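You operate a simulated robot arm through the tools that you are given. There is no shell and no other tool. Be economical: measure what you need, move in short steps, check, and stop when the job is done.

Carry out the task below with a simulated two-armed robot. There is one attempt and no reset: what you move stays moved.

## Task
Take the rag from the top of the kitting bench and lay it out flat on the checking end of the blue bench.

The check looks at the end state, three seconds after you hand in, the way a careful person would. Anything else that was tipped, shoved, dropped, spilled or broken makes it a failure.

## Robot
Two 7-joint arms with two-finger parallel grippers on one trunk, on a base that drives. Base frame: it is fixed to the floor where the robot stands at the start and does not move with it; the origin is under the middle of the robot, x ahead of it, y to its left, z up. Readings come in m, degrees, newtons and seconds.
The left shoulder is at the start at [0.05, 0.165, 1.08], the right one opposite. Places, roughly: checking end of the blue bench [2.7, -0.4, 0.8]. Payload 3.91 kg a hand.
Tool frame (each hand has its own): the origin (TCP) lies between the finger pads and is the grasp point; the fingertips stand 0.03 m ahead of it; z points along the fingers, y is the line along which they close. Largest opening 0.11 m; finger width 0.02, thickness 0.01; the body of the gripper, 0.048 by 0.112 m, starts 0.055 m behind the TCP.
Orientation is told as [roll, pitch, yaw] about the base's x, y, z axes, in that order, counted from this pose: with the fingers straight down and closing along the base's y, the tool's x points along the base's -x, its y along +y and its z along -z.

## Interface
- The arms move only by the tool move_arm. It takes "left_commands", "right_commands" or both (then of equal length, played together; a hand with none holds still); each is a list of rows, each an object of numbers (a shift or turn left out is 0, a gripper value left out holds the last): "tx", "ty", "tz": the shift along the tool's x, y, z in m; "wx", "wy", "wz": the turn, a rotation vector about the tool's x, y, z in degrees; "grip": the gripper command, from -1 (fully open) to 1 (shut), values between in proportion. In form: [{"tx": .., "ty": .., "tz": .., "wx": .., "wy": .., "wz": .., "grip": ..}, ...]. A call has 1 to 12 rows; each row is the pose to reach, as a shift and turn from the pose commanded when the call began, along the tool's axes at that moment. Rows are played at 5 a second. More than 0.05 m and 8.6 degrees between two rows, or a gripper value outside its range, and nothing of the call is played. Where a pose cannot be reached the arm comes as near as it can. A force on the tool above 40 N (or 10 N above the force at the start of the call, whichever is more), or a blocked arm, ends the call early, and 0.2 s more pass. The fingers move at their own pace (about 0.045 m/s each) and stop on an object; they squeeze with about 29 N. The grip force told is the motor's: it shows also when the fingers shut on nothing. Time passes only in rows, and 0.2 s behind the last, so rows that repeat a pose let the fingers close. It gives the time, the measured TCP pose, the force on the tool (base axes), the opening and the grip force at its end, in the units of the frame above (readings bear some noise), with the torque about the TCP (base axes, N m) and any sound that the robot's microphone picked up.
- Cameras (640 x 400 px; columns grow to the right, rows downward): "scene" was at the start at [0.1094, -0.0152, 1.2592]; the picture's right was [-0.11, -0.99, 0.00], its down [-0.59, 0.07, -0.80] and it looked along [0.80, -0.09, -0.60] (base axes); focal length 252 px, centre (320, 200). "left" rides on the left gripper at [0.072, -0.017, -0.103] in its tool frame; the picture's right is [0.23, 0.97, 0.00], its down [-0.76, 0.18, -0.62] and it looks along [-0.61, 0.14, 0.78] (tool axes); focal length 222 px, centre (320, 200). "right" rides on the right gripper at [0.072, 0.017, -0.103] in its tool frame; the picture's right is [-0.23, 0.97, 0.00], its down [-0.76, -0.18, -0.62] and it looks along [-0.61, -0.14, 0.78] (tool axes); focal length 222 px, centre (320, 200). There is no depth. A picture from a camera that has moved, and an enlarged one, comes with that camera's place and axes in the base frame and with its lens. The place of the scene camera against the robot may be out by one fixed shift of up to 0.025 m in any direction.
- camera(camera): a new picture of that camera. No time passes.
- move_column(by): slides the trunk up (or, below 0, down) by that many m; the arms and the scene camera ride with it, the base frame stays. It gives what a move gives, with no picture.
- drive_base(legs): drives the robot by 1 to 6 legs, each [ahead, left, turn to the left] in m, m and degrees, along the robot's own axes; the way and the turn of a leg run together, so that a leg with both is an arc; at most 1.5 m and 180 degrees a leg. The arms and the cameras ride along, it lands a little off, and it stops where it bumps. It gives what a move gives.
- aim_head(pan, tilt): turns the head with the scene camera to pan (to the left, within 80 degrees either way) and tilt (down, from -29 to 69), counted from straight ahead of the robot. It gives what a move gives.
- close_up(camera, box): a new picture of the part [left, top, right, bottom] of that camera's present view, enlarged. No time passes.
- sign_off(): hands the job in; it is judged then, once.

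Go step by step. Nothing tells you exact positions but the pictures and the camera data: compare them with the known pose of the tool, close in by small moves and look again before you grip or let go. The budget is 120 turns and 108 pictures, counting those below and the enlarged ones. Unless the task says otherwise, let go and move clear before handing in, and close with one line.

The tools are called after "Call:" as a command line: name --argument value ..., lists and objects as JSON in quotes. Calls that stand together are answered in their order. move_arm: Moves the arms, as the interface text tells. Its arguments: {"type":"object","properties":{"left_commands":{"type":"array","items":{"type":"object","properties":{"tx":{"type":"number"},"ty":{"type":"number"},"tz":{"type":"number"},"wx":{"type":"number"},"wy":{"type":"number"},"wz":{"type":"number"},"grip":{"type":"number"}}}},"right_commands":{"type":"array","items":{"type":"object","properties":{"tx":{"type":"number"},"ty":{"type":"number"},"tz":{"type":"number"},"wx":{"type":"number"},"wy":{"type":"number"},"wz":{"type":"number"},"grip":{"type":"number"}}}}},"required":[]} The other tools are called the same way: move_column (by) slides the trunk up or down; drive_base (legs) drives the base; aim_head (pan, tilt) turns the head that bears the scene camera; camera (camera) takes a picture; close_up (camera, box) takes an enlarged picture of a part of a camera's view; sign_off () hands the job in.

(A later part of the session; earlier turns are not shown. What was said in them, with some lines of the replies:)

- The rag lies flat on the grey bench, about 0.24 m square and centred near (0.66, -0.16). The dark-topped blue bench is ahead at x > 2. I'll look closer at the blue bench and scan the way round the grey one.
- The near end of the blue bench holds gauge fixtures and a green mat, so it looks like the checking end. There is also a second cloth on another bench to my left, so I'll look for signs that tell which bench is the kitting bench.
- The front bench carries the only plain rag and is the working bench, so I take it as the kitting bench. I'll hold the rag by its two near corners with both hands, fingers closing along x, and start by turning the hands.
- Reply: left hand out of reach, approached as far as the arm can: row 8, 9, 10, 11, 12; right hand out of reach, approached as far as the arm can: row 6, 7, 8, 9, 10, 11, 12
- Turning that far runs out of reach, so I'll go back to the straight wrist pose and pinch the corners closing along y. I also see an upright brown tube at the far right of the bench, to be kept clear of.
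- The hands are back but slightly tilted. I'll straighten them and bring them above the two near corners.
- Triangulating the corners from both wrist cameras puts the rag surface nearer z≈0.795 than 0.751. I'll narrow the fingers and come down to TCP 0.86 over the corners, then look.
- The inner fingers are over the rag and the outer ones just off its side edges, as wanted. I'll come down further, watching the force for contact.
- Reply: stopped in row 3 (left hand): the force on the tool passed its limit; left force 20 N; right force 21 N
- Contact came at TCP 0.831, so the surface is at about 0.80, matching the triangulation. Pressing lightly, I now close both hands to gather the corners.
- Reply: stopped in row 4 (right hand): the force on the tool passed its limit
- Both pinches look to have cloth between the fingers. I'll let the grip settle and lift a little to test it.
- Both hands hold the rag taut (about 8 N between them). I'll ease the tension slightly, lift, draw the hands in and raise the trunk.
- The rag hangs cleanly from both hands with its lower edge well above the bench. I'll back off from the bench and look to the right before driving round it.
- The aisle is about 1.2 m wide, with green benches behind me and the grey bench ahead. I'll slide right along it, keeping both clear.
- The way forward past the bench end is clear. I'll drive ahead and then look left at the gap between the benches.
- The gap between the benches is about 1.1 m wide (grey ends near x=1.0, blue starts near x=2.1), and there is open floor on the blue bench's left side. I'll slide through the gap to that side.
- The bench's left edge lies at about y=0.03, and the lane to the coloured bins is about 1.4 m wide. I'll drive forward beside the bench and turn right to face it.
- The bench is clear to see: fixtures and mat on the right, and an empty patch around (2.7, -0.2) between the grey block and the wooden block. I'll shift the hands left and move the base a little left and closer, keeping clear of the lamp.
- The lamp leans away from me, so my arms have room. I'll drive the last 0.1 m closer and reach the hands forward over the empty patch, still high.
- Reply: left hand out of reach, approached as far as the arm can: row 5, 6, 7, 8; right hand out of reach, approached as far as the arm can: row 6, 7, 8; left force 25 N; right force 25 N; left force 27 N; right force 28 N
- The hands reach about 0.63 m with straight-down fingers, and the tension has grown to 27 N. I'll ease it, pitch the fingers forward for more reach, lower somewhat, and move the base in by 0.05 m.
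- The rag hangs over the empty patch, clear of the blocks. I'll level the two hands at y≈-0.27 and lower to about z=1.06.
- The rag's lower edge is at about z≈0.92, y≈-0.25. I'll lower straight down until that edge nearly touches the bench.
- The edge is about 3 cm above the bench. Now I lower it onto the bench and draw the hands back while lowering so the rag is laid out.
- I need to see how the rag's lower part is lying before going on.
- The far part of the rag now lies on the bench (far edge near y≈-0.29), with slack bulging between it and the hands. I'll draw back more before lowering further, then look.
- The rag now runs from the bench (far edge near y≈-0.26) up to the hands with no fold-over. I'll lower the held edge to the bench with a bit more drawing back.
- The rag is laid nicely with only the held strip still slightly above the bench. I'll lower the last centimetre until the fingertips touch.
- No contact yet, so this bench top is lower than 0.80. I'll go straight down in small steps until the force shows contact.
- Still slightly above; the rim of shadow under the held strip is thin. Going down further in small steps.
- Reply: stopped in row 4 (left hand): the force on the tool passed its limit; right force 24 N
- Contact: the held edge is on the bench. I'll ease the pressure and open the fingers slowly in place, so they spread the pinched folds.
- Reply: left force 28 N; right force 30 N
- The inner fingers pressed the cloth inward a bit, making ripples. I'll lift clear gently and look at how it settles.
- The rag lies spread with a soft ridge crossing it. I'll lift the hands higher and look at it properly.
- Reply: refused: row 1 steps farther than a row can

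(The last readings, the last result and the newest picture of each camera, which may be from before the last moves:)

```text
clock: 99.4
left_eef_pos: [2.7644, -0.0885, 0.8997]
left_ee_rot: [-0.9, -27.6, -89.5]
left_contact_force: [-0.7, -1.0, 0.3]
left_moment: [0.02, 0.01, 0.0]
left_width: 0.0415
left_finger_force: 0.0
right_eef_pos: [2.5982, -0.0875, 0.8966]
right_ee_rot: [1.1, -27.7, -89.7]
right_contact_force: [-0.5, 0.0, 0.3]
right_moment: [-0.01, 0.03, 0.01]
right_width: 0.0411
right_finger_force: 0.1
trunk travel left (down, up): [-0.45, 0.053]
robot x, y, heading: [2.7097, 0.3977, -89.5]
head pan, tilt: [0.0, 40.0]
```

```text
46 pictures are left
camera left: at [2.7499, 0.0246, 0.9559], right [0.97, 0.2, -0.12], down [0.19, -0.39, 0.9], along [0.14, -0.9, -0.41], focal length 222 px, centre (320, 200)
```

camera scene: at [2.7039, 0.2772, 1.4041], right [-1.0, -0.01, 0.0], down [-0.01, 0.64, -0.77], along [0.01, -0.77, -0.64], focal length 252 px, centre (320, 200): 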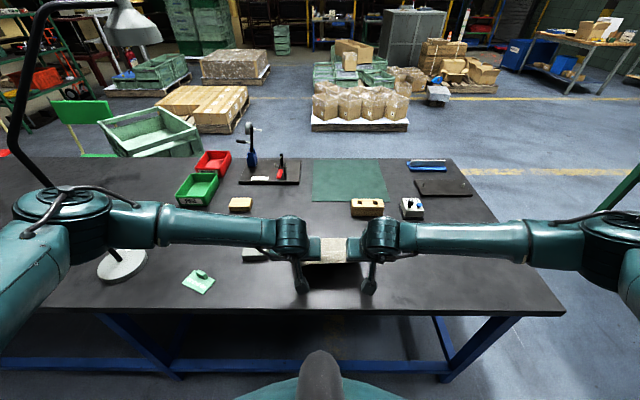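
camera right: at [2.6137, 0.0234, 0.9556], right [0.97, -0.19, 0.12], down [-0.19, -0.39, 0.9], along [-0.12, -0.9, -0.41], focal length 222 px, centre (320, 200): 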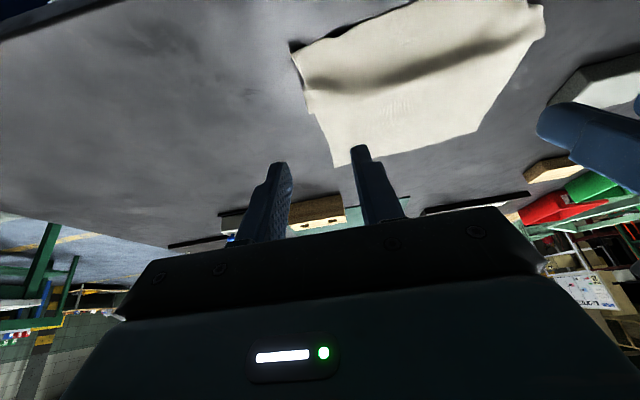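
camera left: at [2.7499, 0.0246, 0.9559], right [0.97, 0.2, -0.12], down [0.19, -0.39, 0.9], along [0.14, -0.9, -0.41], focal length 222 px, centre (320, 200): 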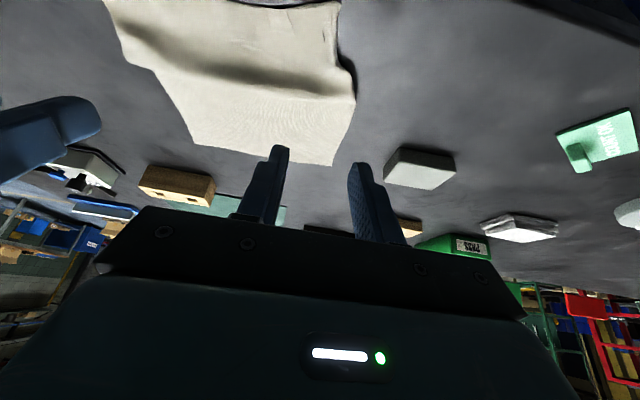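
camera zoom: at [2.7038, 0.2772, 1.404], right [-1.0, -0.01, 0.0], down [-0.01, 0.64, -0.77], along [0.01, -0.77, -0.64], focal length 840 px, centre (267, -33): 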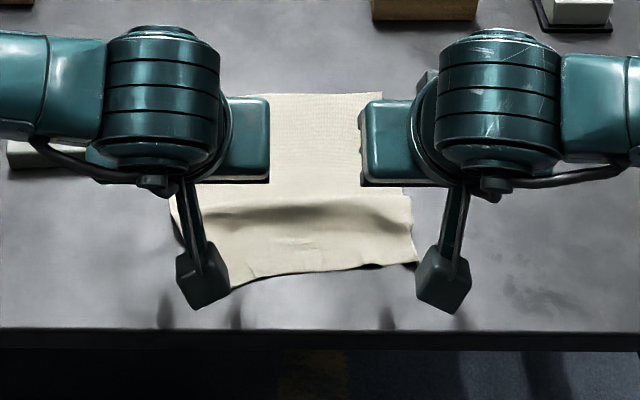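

The step was too long; I'll do it in smaller rows.

Call:
move_arm --left_commands '[{"tx": 0.008, "tz": -0.03, "ty": 0.01}, {"tx": 0.016, "tz": -0.06, "ty": 0.02}, {"tx": 0.024, "tz": -0.09, "ty": 0.03}, {"tx": 0.03, "tz": -0.12, "ty": 0.04}, {"tx": 0.035, "tz": -0.15, "ty": 0.05}, {"tx": 0.035, "tz": -0.15, "ty": 0.07}, {"tx": 0.035, "tz": -0.15, "ty": 0.07}]' --right_commands '[{"tx": 0.008, "tz": -0.03, "ty": -0.01}, {"tx": 0.016, "tz": -0.06, "ty": -0.02}, {"tx": 0.024, "tz": -0.09, "ty": -0.03}, {"tx": 0.03, "tz": -0.12, "ty": -0.04}, {"tx": 0.035, "tz": -0.15, "ty": -0.05}, {"tx": 0.035, "tz": -0.15, "ty": -0.07}, {"tx": 0.035, "tz": -0.15, "ty": -0.07}]'

Call:
camera --camera "scene"

Call:
close_up --camera "scene" --box '[260, 220, 388, 300]'

```text
clock: 101.0
left_eef_pos: [2.8379, 0.0133, 1.0123]
left_ee_rot: [-1.0, -27.6, -89.5]
left_contact_force: [0.2, 0.2, 0.7]
left_moment: [-0.03, 0.0, -0.03]
left_width: 0.0414
left_finger_force: 0.0
right_eef_pos: [2.5257, 0.0118, 1.0133]
right_ee_rot: [1.1, -27.7, -89.6]
right_contact_force: [0.0, -0.4, -0.2]
right_moment: [-0.04, 0.0, 0.0]
right_width: 0.0414
right_finger_force: 0.0
trunk travel left (down, up): [-0.45, 0.053]
robot x, y, heading: [2.7081, 0.3968, -89.6]
head pan, tilt: [0.0, 40.0]
```

```text
45 pictures are left
camera scene: at [2.7038, 0.2773, 1.4041], right [-1.0, -0.01, 0.0], down [0.0, 0.64, -0.77], along [0.01, -0.77, -0.64], focal length 252 px, centre (320, 200)
```

scene: 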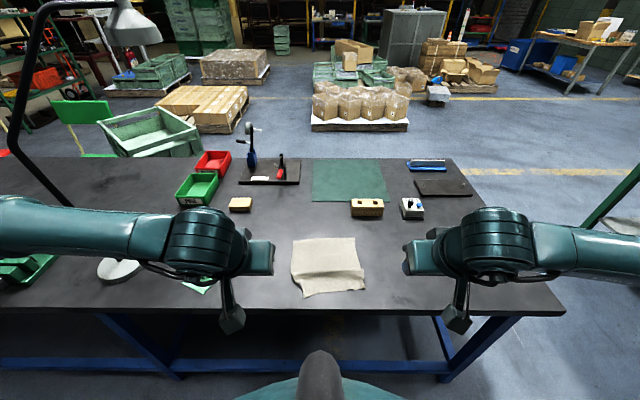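

```text
5.00 times, centred on (324, 260) of scene
camera zoom: at [2.7038, 0.2773, 1.4041], right [-1.0, -0.01, 0.0], down [0.0, 0.64, -0.77], along [0.01, -0.77, -0.64], focal length 1260 px, centre (300, -100)
```

zoom: 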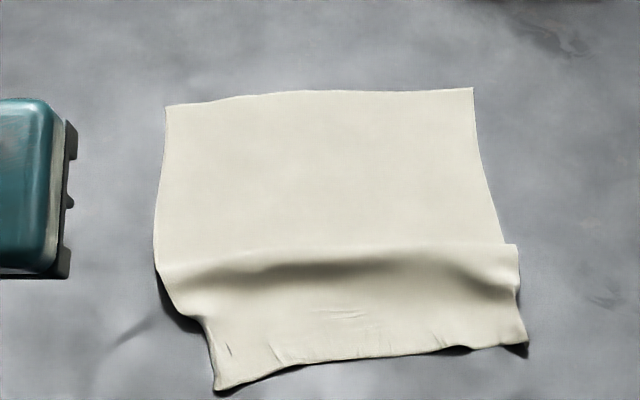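

The rag is spread but has a raised ridge across its nearer third and lifted near corners. I'll smooth it by pressing closed fingertips near the two near corners and drawing them slightly towards me and outward; first I move above those spots.

Call:
move_arm --left_commands '[{"tx": -0.007, "tz": 0.032, "ty": -0.014, "grip": 1}, {"tx": -0.014, "tz": 0.064, "ty": -0.028}, {"tx": -0.02, "tz": 0.096, "ty": -0.042}, {"tx": -0.026, "tz": 0.128, "ty": -0.056}, {"tx": -0.033, "tz": 0.16, "ty": -0.07}, {"tx": -0.0388, "tz": 0.19, "ty": -0.083}, {"tx": -0.0388, "tz": 0.19, "ty": -0.083}]' --right_commands '[{"tx": -0.008, "tz": 0.033, "ty": 0.013, "grip": 1}, {"tx": -0.016, "tz": 0.066, "ty": 0.026}, {"tx": -0.023, "tz": 0.098, "ty": 0.039}, {"tx": -0.031, "tz": 0.13, "ty": 0.052}, {"tx": -0.039, "tz": 0.163, "ty": 0.065}, {"tx": -0.046, "tz": 0.195, "ty": 0.077}, {"tx": -0.046, "tz": 0.195, "ty": 0.077}]'

Call:
camera --camera "right"

Call:
camera --camera "left"

```text
clock: 102.6
left_eef_pos: [2.7508, -0.1083, 0.8632]
left_ee_rot: [-1.0, -27.6, -89.7]
left_contact_force: [0.0, -0.7, -0.4]
left_moment: [0.0, 0.01, 0.01]
left_width: 0.0
left_finger_force: 28.8
right_eef_pos: [2.609, -0.1209, 0.8621]
right_ee_rot: [1.1, -27.6, -89.7]
right_contact_force: [0.5, 0.5, -0.4]
right_moment: [-0.02, -0.01, 0.0]
right_width: 0.0
right_finger_force: 28.7
trunk travel left (down, up): [-0.45, 0.053]
robot x, y, heading: [2.7119, 0.3951, -89.7]
head pan, tilt: [0.0, 40.0]
```

```text
43 pictures are left
camera right: at [2.6229, -0.0091, 0.9203], right [0.97, -0.19, 0.12], down [-0.19, -0.39, 0.9], along [-0.12, -0.9, -0.41], focal length 222 px, centre (320, 200)
```

right: 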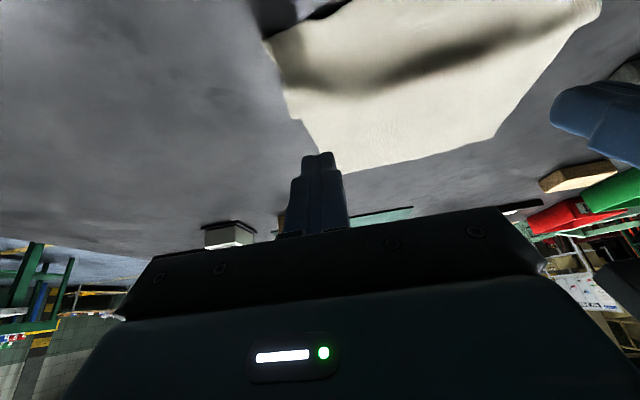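

```text
42 pictures are left
camera left: at [2.7364, 0.0038, 0.9216], right [0.97, 0.2, -0.12], down [0.19, -0.39, 0.9], along [0.13, -0.9, -0.41], focal length 222 px, centre (320, 200)
```

left: 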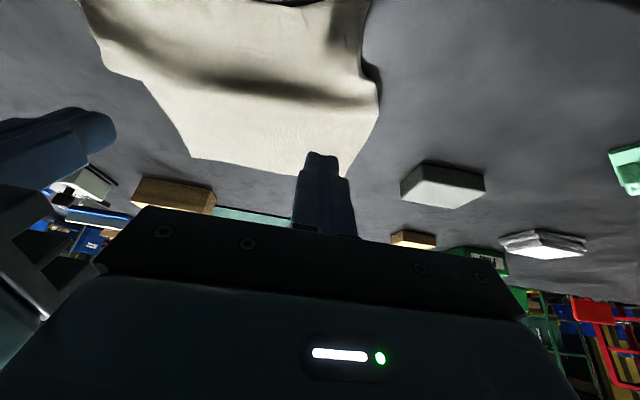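

Now I press lightly just behind the ridge with both closed fingertips and draw the near edge back about 2 cm on the right and 1.5 cm on the left.

Call:
move_arm --left_commands '[{"tx": 0.0233, "tz": 0.0105, "ty": -0.006}, {"tx": 0.0347, "tz": 0.0328, "ty": -0.006}, {"tx": 0.0429, "tz": 0.0488, "ty": -0.006}, {"tx": 0.0429, "tz": 0.0488, "ty": -0.006}, {"tx": 0.0496, "tz": 0.0454, "ty": -0.003}, {"tx": 0.0563, "tz": 0.042, "ty": 0}, {"tx": 0.0563, "tz": 0.042, "ty": 0}]' --right_commands '[{"tx": 0.027, "tz": 0.0087, "ty": 0.008}, {"tx": 0.038, "tz": 0.031, "ty": 0.008}, {"tx": 0.0455, "tz": 0.0453, "ty": 0.008}, {"tx": 0.0455, "tz": 0.0453, "ty": 0.008}, {"tx": 0.055, "tz": 0.0403, "ty": 0.005}, {"tx": 0.065, "tz": 0.0353, "ty": 0.002}, {"tx": 0.065, "tz": 0.0353, "ty": 0.002}]'

Call:
camera --camera "right"

Call:
camera --camera "left"

Call:
close_up --camera "scene" --box '[240, 220, 400, 320]'

```text
clock: 104.2
left_eef_pos: [2.7512, -0.0786, 0.802]
left_ee_rot: [-1.1, -27.7, -89.5]
left_contact_force: [-2.1, -3.1, 12.7]
left_moment: [-0.11, 0.06, -0.04]
left_width: 0.0
left_finger_force: 28.9
right_eef_pos: [2.6111, -0.0772, 0.8023]
right_ee_rot: [1.2, -27.8, -89.6]
right_contact_force: [2.2, -1.1, 6.9]
right_moment: [-0.09, -0.06, -0.02]
right_width: 0.0
right_finger_force: 29.4
trunk travel left (down, up): [-0.45, 0.053]
robot x, y, heading: [2.7109, 0.4, -89.6]
head pan, tilt: [0.0, 40.0]
```

```text
41 pictures are left
camera right: at [2.626, 0.034, 0.8606], right [0.97, -0.19, 0.12], down [-0.19, -0.39, 0.9], along [-0.12, -0.9, -0.41], focal length 222 px, centre (320, 200)
```

right: 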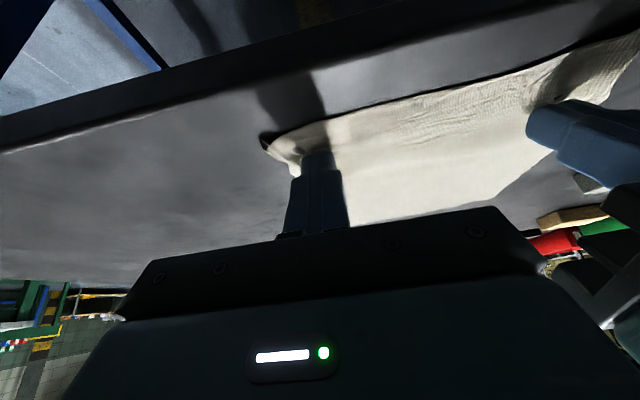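

```text
40 pictures are left
camera left: at [2.7364, 0.0341, 0.8598], right [0.97, 0.2, -0.12], down [0.19, -0.38, 0.9], along [0.13, -0.9, -0.41], focal length 222 px, centre (320, 200)
```

left: 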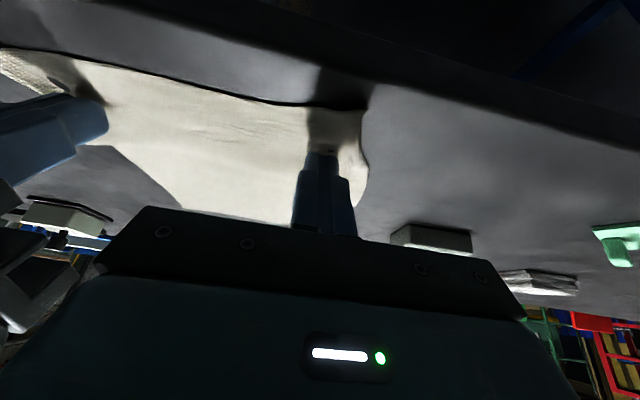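

```text
4.00 times, centred on (320, 270) of scene
camera zoom: at [2.7038, 0.2788, 1.4044], right [-1.0, -0.01, 0.0], down [0.0, 0.64, -0.77], along [0.01, -0.77, -0.64], focal length 1008 px, centre (320, -80)
```

zoom: 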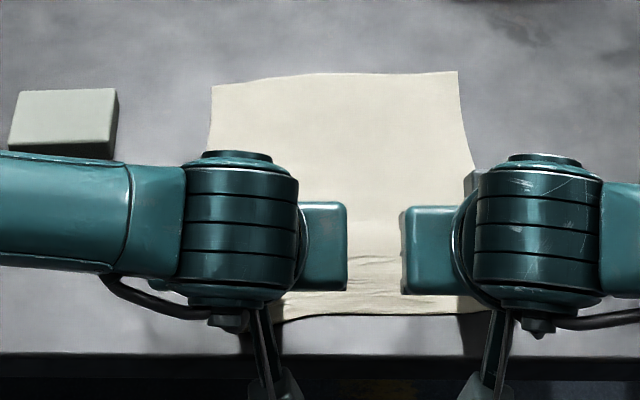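

The ridge is gone and the rag looks flat, its near edge about 2–3 cm inside the bench edge. I'll lift straight up and away.

Call:
move_arm --left_commands '[{"tx": -0.0045, "tz": -0.009}, {"tx": -0.0135, "tz": -0.027}, {"tx": -0.023, "tz": -0.0445}, {"tx": -0.03, "tz": -0.07}, {"tx": -0.02, "tz": -0.1, "ty": 0.01}, {"tx": -0.005, "tz": -0.13, "ty": 0.03}, {"tx": 0.01, "tz": -0.16, "ty": 0.05}, {"tx": 0.01, "tz": -0.18, "ty": 0.08}, {"tx": 0.01, "tz": -0.18, "ty": 0.08}]' --right_commands '[{"tx": -0.0045, "tz": -0.009}, {"tx": -0.0135, "tz": -0.027}, {"tx": -0.023, "tz": -0.0445}, {"tx": -0.03, "tz": -0.07}, {"tx": -0.02, "tz": -0.1, "ty": -0.01}, {"tx": -0.005, "tz": -0.13, "ty": -0.03}, {"tx": 0.01, "tz": -0.16, "ty": -0.05}, {"tx": 0.01, "tz": -0.18, "ty": -0.08}, {"tx": 0.01, "tz": -0.18, "ty": -0.08}]'

Call:
camera --camera "scene"

Call:
close_up --camera "scene" --box '[260, 225, 388, 305]'

```text
clock: 106.2
left_eef_pos: [2.8353, 0.0129, 0.9543]
left_ee_rot: [-1.0, -27.7, -89.7]
left_contact_force: [0.5, 0.5, 1.3]
left_moment: [-0.02, 0.03, 0.0]
left_width: 0.0
left_finger_force: 28.7
right_eef_pos: [2.5233, 0.0133, 0.9526]
right_ee_rot: [1.0, -27.6, -89.7]
right_contact_force: [-0.5, 0.0, -0.2]
right_moment: [-0.02, 0.0, 0.02]
right_width: 0.0
right_finger_force: 29.0
trunk travel left (down, up): [-0.45, 0.053]
robot x, y, heading: [2.7104, 0.3946, -89.5]
head pan, tilt: [0.0, 40.0]
```

```text
38 pictures are left
camera scene: at [2.7038, 0.2769, 1.404], right [-1.0, -0.01, 0.0], down [0.0, 0.64, -0.77], along [0.01, -0.77, -0.64], focal length 252 px, centre (320, 200)
```

scene: 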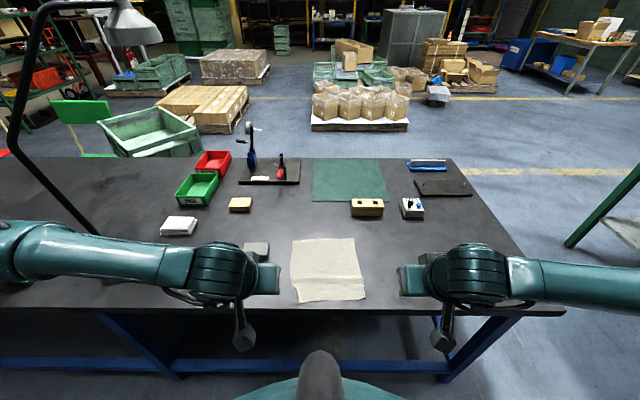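

```text
5.00 times, centred on (324, 265) of scene
camera zoom: at [2.7038, 0.2769, 1.404], right [-1.0, -0.01, 0.0], down [0.0, 0.64, -0.77], along [0.01, -0.77, -0.64], focal length 1260 px, centre (300, -125)
```

zoom: 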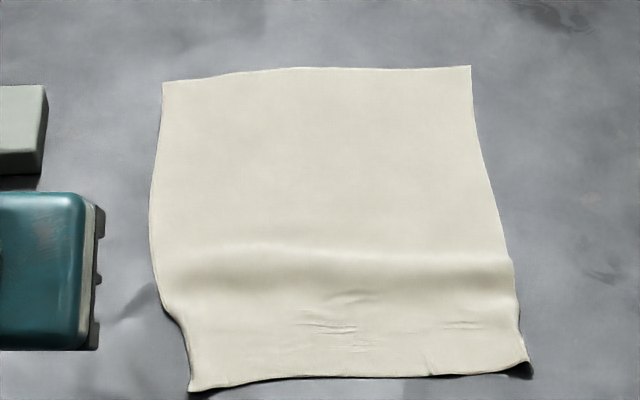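

Nearly flat: one low wave and a slightly pulled-in near-left corner remain. One more gentle press and outward/back stroke should even it out.

Call:
move_arm --left_commands '[{"tx": -0.017, "tz": 0.02, "ty": -0.015}, {"tx": -0.034, "tz": 0.05, "ty": -0.03}, {"tx": -0.05, "tz": 0.08, "ty": -0.045}, {"tx": -0.06, "tz": 0.11, "ty": -0.06}, {"tx": -0.068, "tz": 0.14, "ty": -0.073}, {"tx": -0.054, "tz": 0.168, "ty": -0.073}, {"tx": -0.0403, "tz": 0.1944, "ty": -0.073}, {"tx": -0.0403, "tz": 0.1944, "ty": -0.073}, {"tx": -0.0367, "tz": 0.1926, "ty": -0.067}, {"tx": -0.0332, "tz": 0.1908, "ty": -0.061}, {"tx": -0.0332, "tz": 0.1908, "ty": -0.061}]' --right_commands '[{"tx": -0.017, "tz": 0.02, "ty": 0.018}, {"tx": -0.034, "tz": 0.05, "ty": 0.036}, {"tx": -0.05, "tz": 0.08, "ty": 0.054}, {"tx": -0.06, "tz": 0.11, "ty": 0.072}, {"tx": -0.068, "tz": 0.139, "ty": 0.09}, {"tx": -0.054, "tz": 0.167, "ty": 0.09}, {"tx": -0.0403, "tz": 0.1934, "ty": 0.09}, {"tx": -0.0403, "tz": 0.1934, "ty": 0.09}, {"tx": -0.0367, "tz": 0.1916, "ty": 0.086}, {"tx": -0.0332, "tz": 0.1898, "ty": 0.082}, {"tx": -0.0332, "tz": 0.1898, "ty": 0.082}]'

Call:
close_up --camera "scene" --box '[240, 220, 400, 320]'

```text
clock: 108.6
left_eef_pos: [2.771, -0.1052, 0.802]
left_ee_rot: [-1.0, -27.6, -89.6]
left_contact_force: [-0.3, 0.0, 3.6]
left_moment: [-0.01, 0.02, 0.02]
left_width: 0.0
left_finger_force: 28.7
right_eef_pos: [2.6112, -0.1022, 0.8036]
right_ee_rot: [1.1, -27.7, -89.8]
right_contact_force: [0.4, 0.0, 0.7]
right_moment: [0.0, 0.01, -0.02]
right_width: 0.0
right_finger_force: 28.9
trunk travel left (down, up): [-0.45, 0.053]
robot x, y, heading: [2.7117, 0.3954, -89.2]
head pan, tilt: [0.0, 40.0]
```

```text
4.00 times, centred on (320, 270) of scene
camera zoom: at [2.7037, 0.2777, 1.4041], right [-1.0, -0.01, 0.0], down [0.0, 0.64, -0.77], along [0.01, -0.77, -0.64], focal length 1008 px, centre (320, -80)
```

zoom: 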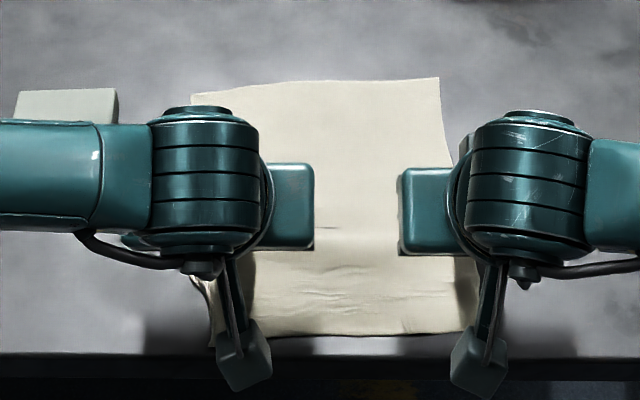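

I'll lift straight up and check the result.

Call:
move_arm --left_commands '[{"tx": -0.0045, "tz": -0.009}, {"tx": -0.0135, "tz": -0.027}, {"tx": -0.023, "tz": -0.0445}, {"tx": -0.025, "tz": -0.075, "ty": 0.01}, {"tx": -0.015, "tz": -0.11, "ty": 0.03}, {"tx": 0.0, "tz": -0.14, "ty": 0.05}, {"tx": 0.015, "tz": -0.17, "ty": 0.07}, {"tx": 0.015, "tz": -0.17, "ty": 0.07}]' --right_commands '[{"tx": -0.0045, "tz": -0.009}, {"tx": -0.0135, "tz": -0.027}, {"tx": -0.023, "tz": -0.0445}, {"tx": -0.025, "tz": -0.075, "ty": -0.01}, {"tx": -0.015, "tz": -0.11, "ty": -0.03}, {"tx": 0.0, "tz": -0.14, "ty": -0.05}, {"tx": 0.015, "tz": -0.17, "ty": -0.07}, {"tx": 0.015, "tz": -0.17, "ty": -0.07}]'

Call:
close_up --camera "scene" --box '[240, 220, 400, 320]'

```text
clock: 110.4
left_eef_pos: [2.8424, -0.0111, 0.9443]
left_ee_rot: [-1.0, -27.7, -89.5]
left_contact_force: [-0.2, 0.3, -0.7]
left_moment: [0.0, -0.04, -0.03]
left_width: 0.0
left_finger_force: 29.3
right_eef_pos: [2.5364, -0.0109, 0.944]
right_ee_rot: [1.1, -27.7, -89.8]
right_contact_force: [0.3, -0.6, -0.4]
right_moment: [-0.02, 0.02, 0.01]
right_width: 0.0
right_finger_force: 29.3
trunk travel left (down, up): [-0.45, 0.053]
robot x, y, heading: [2.7099, 0.3986, -89.5]
head pan, tilt: [0.0, 40.0]
```

```text
4.00 times, centred on (320, 270) of scene
camera zoom: at [2.7039, 0.2768, 1.404], right [-1.0, -0.01, 0.0], down [-0.01, 0.64, -0.77], along [0.01, -0.77, -0.64], focal length 1008 px, centre (320, -80)
```

zoom: 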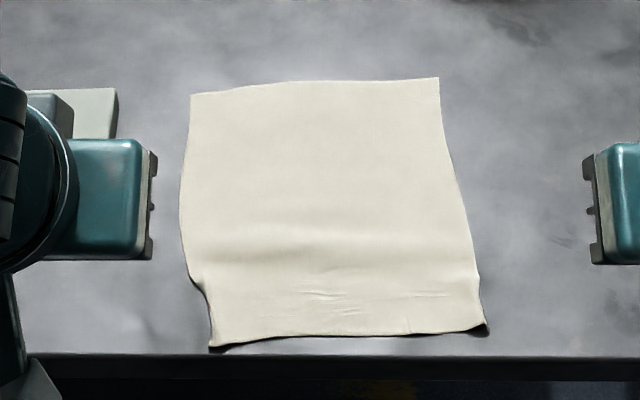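

It's nearly smooth, but the near edge is only about 1 cm inside the bench edge. I'll press on the far half and push the rag about 2.5 cm further onto the bench, which also tightens it.

Call:
move_arm --left_commands '[{"tx": -0.024, "tz": 0.02, "ty": -0.012}, {"tx": -0.048, "tz": 0.045, "ty": -0.024}, {"tx": -0.072, "tz": 0.07, "ty": -0.036}, {"tx": -0.09, "tz": 0.1, "ty": -0.048}, {"tx": -0.105, "tz": 0.13, "ty": -0.058}, {"tx": -0.118, "tz": 0.154, "ty": -0.062}, {"tx": -0.104, "tz": 0.181, "ty": -0.062}, {"tx": -0.09, "tz": 0.2088, "ty": -0.062}, {"tx": -0.09, "tz": 0.2088, "ty": -0.062}, {"tx": -0.101, "tz": 0.2145, "ty": -0.062}, {"tx": -0.1123, "tz": 0.22, "ty": -0.062}, {"tx": -0.1123, "tz": 0.22, "ty": -0.062}]' --right_commands '[{"tx": -0.024, "tz": 0.02, "ty": 0.018}, {"tx": -0.048, "tz": 0.045, "ty": 0.036}, {"tx": -0.072, "tz": 0.07, "ty": 0.054}, {"tx": -0.09, "tz": 0.1, "ty": 0.072}, {"tx": -0.105, "tz": 0.13, "ty": 0.09}, {"tx": -0.118, "tz": 0.154, "ty": 0.104}, {"tx": -0.104, "tz": 0.181, "ty": 0.104}, {"tx": -0.09, "tz": 0.2088, "ty": 0.104}, {"tx": -0.09, "tz": 0.2088, "ty": 0.104}, {"tx": -0.101, "tz": 0.2145, "ty": 0.104}, {"tx": -0.1123, "tz": 0.22, "ty": 0.104}, {"tx": -0.1123, "tz": 0.22, "ty": 0.104}]'

Call:
close_up --camera "scene" --box '[240, 200, 400, 300]'

```text
clock: 113.0
left_eef_pos: [2.778, -0.2147, 0.8028]
left_ee_rot: [-1.0, -27.7, -89.5]
left_contact_force: [-0.8, 0.1, 0.8]
left_moment: [0.03, 0.03, 0.0]
left_width: 0.0003
left_finger_force: 28.9
right_eef_pos: [2.6489, -0.2101, 0.8045]
right_ee_rot: [1.1, -27.7, -89.8]
right_contact_force: [0.2, -0.9, -0.8]
right_moment: [0.03, 0.02, -0.01]
right_width: 0.0
right_finger_force: 29.3
trunk travel left (down, up): [-0.45, 0.053]
robot x, y, heading: [2.7094, 0.3956, -89.5]
head pan, tilt: [0.0, 40.0]
```

```text
4.00 times, centred on (320, 250) of scene
camera zoom: at [2.7038, 0.2775, 1.4041], right [-1.0, -0.01, 0.0], down [-0.01, 0.64, -0.77], along [0.01, -0.77, -0.64], focal length 1008 px, centre (320, 0)
```

zoom: 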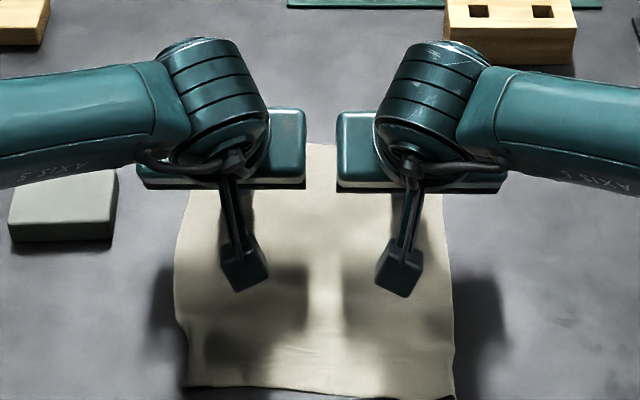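

The rag moved about 2 cm further on, and contact is already light. I'll lift straight up, back away and check.

Call:
move_arm --left_commands '[{"tx": -0.0045, "tz": -0.009}, {"tx": -0.0135, "tz": -0.027}, {"tx": -0.023, "tz": -0.0445}, {"tx": -0.032, "tz": -0.07}, {"tx": -0.02, "tz": -0.1, "ty": 0.01}, {"tx": 0.005, "tz": -0.13, "ty": 0.02}, {"tx": 0.03, "tz": -0.16, "ty": 0.03}, {"tx": 0.06, "tz": -0.19, "ty": 0.04}, {"tx": 0.09, "tz": -0.22, "ty": 0.05}, {"tx": 0.11, "tz": -0.24, "ty": 0.07}]' --right_commands '[{"tx": -0.0045, "tz": -0.009}, {"tx": -0.0135, "tz": -0.027}, {"tx": -0.023, "tz": -0.0445}, {"tx": -0.032, "tz": -0.07}, {"tx": -0.02, "tz": -0.1, "ty": -0.01}, {"tx": 0.005, "tz": -0.13, "ty": -0.02}, {"tx": 0.03, "tz": -0.16, "ty": -0.03}, {"tx": 0.06, "tz": -0.19, "ty": -0.04}, {"tx": 0.09, "tz": -0.22, "ty": -0.05}, {"tx": 0.11, "tz": -0.24, "ty": -0.07}]'

Call:
camera --camera "scene"

Call:
close_up --camera "scene" --box '[240, 210, 400, 310]'

```text
clock: 115.2
left_eef_pos: [2.8535, -0.0051, 0.9645]
left_ee_rot: [-1.0, -27.7, -89.6]
left_contact_force: [0.0, 0.3, -0.2]
left_moment: [-0.03, -0.03, 0.02]
left_width: 0.0004
left_finger_force: 28.9
right_eef_pos: [2.5719, -0.0017, 0.9655]
right_ee_rot: [1.2, -27.8, -89.7]
right_contact_force: [-0.8, -0.2, -0.2]
right_moment: [-0.02, 0.02, -0.01]
right_width: 0.0001
right_finger_force: 29.2
trunk travel left (down, up): [-0.45, 0.053]
robot x, y, heading: [2.7087, 0.3957, -89.6]
head pan, tilt: [0.0, 40.0]
```

```text
33 pictures are left
camera scene: at [2.7038, 0.2784, 1.4042], right [-1.0, -0.01, 0.0], down [0.0, 0.64, -0.77], along [0.01, -0.77, -0.64], focal length 252 px, centre (320, 200)
```

scene: 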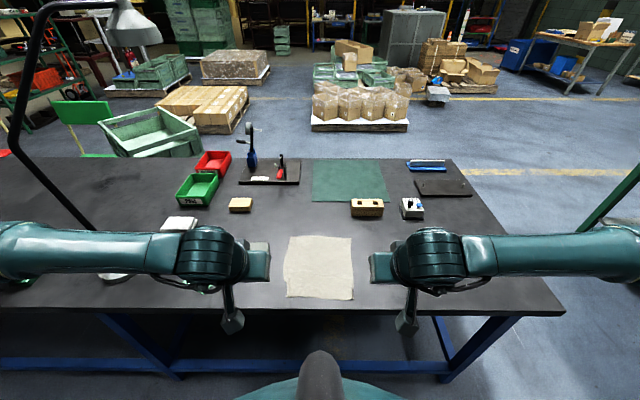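

```text
4.00 times, centred on (320, 260) of scene
camera zoom: at [2.7038, 0.2784, 1.4042], right [-1.0, -0.01, 0.0], down [0.0, 0.64, -0.77], along [0.01, -0.77, -0.64], focal length 1008 px, centre (320, -40)
```

zoom: 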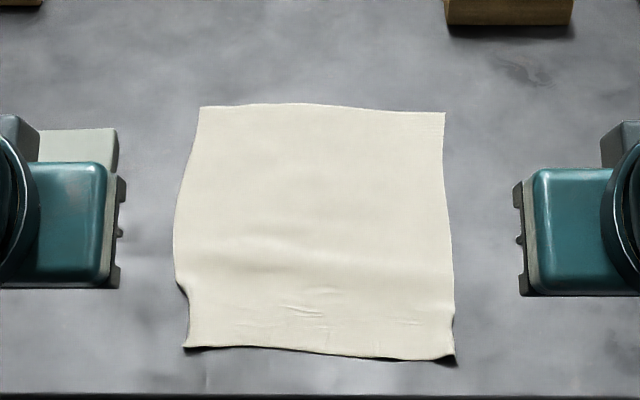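

The rag now lies flat and fully on the bench, about 3 cm from the edge, with nothing else disturbed. I'll back off to get clear and take a last look.

Call:
drive_base --legs '[[-0.25, 0, 0]]'

Call:
camera --camera "scene"

```text
clock: 117.1
left_eef_pos: [2.8517, 0.2441, 0.9636]
left_ee_rot: [-1.0, -27.5, -89.8]
left_contact_force: [-0.7, 0.5, -0.3]
left_moment: [0.02, 0.01, 0.0]
left_width: 0.0001
left_finger_force: 28.6
right_eef_pos: [2.5703, 0.2473, 0.967]
right_ee_rot: [1.1, -27.9, -89.9]
right_contact_force: [-1.0, 0.6, -0.2]
right_moment: [-0.01, -0.02, 0.01]
right_width: 0.0
right_finger_force: 29.1
trunk travel left (down, up): [-0.45, 0.053]
robot x, y, heading: [2.7035, 0.6478, -89.9]
head pan, tilt: [0.0, 40.0]
```

```text
31 pictures are left
camera scene: at [2.7019, 0.5276, 1.4042], right [-1.0, 0.0, 0.0], down [0.0, 0.64, -0.77], along [0.0, -0.77, -0.64], focal length 252 px, centre (320, 200)
```

scene: 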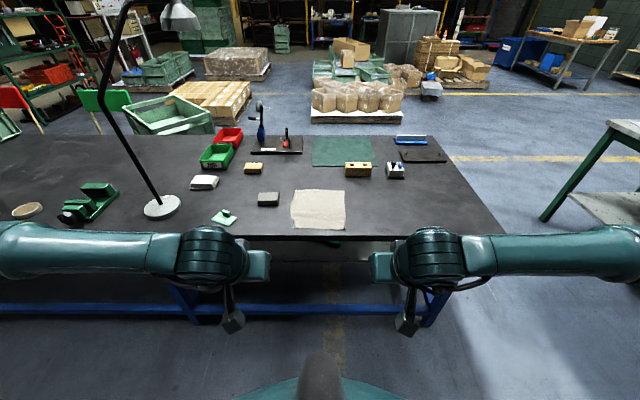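

The rag lies flat on the checking end and the robot is clear of the bench, with everything else in place. Handing in.

Call:
sign_off

```text
The job is handed in.
```

The rag from the kitting bench is laid out flat on the checking end of the blue bench, about 3 cm in from the edge, with a very slight wave left in its nearer third. Nothing else looked moved in the pictures, and the hands are clear.
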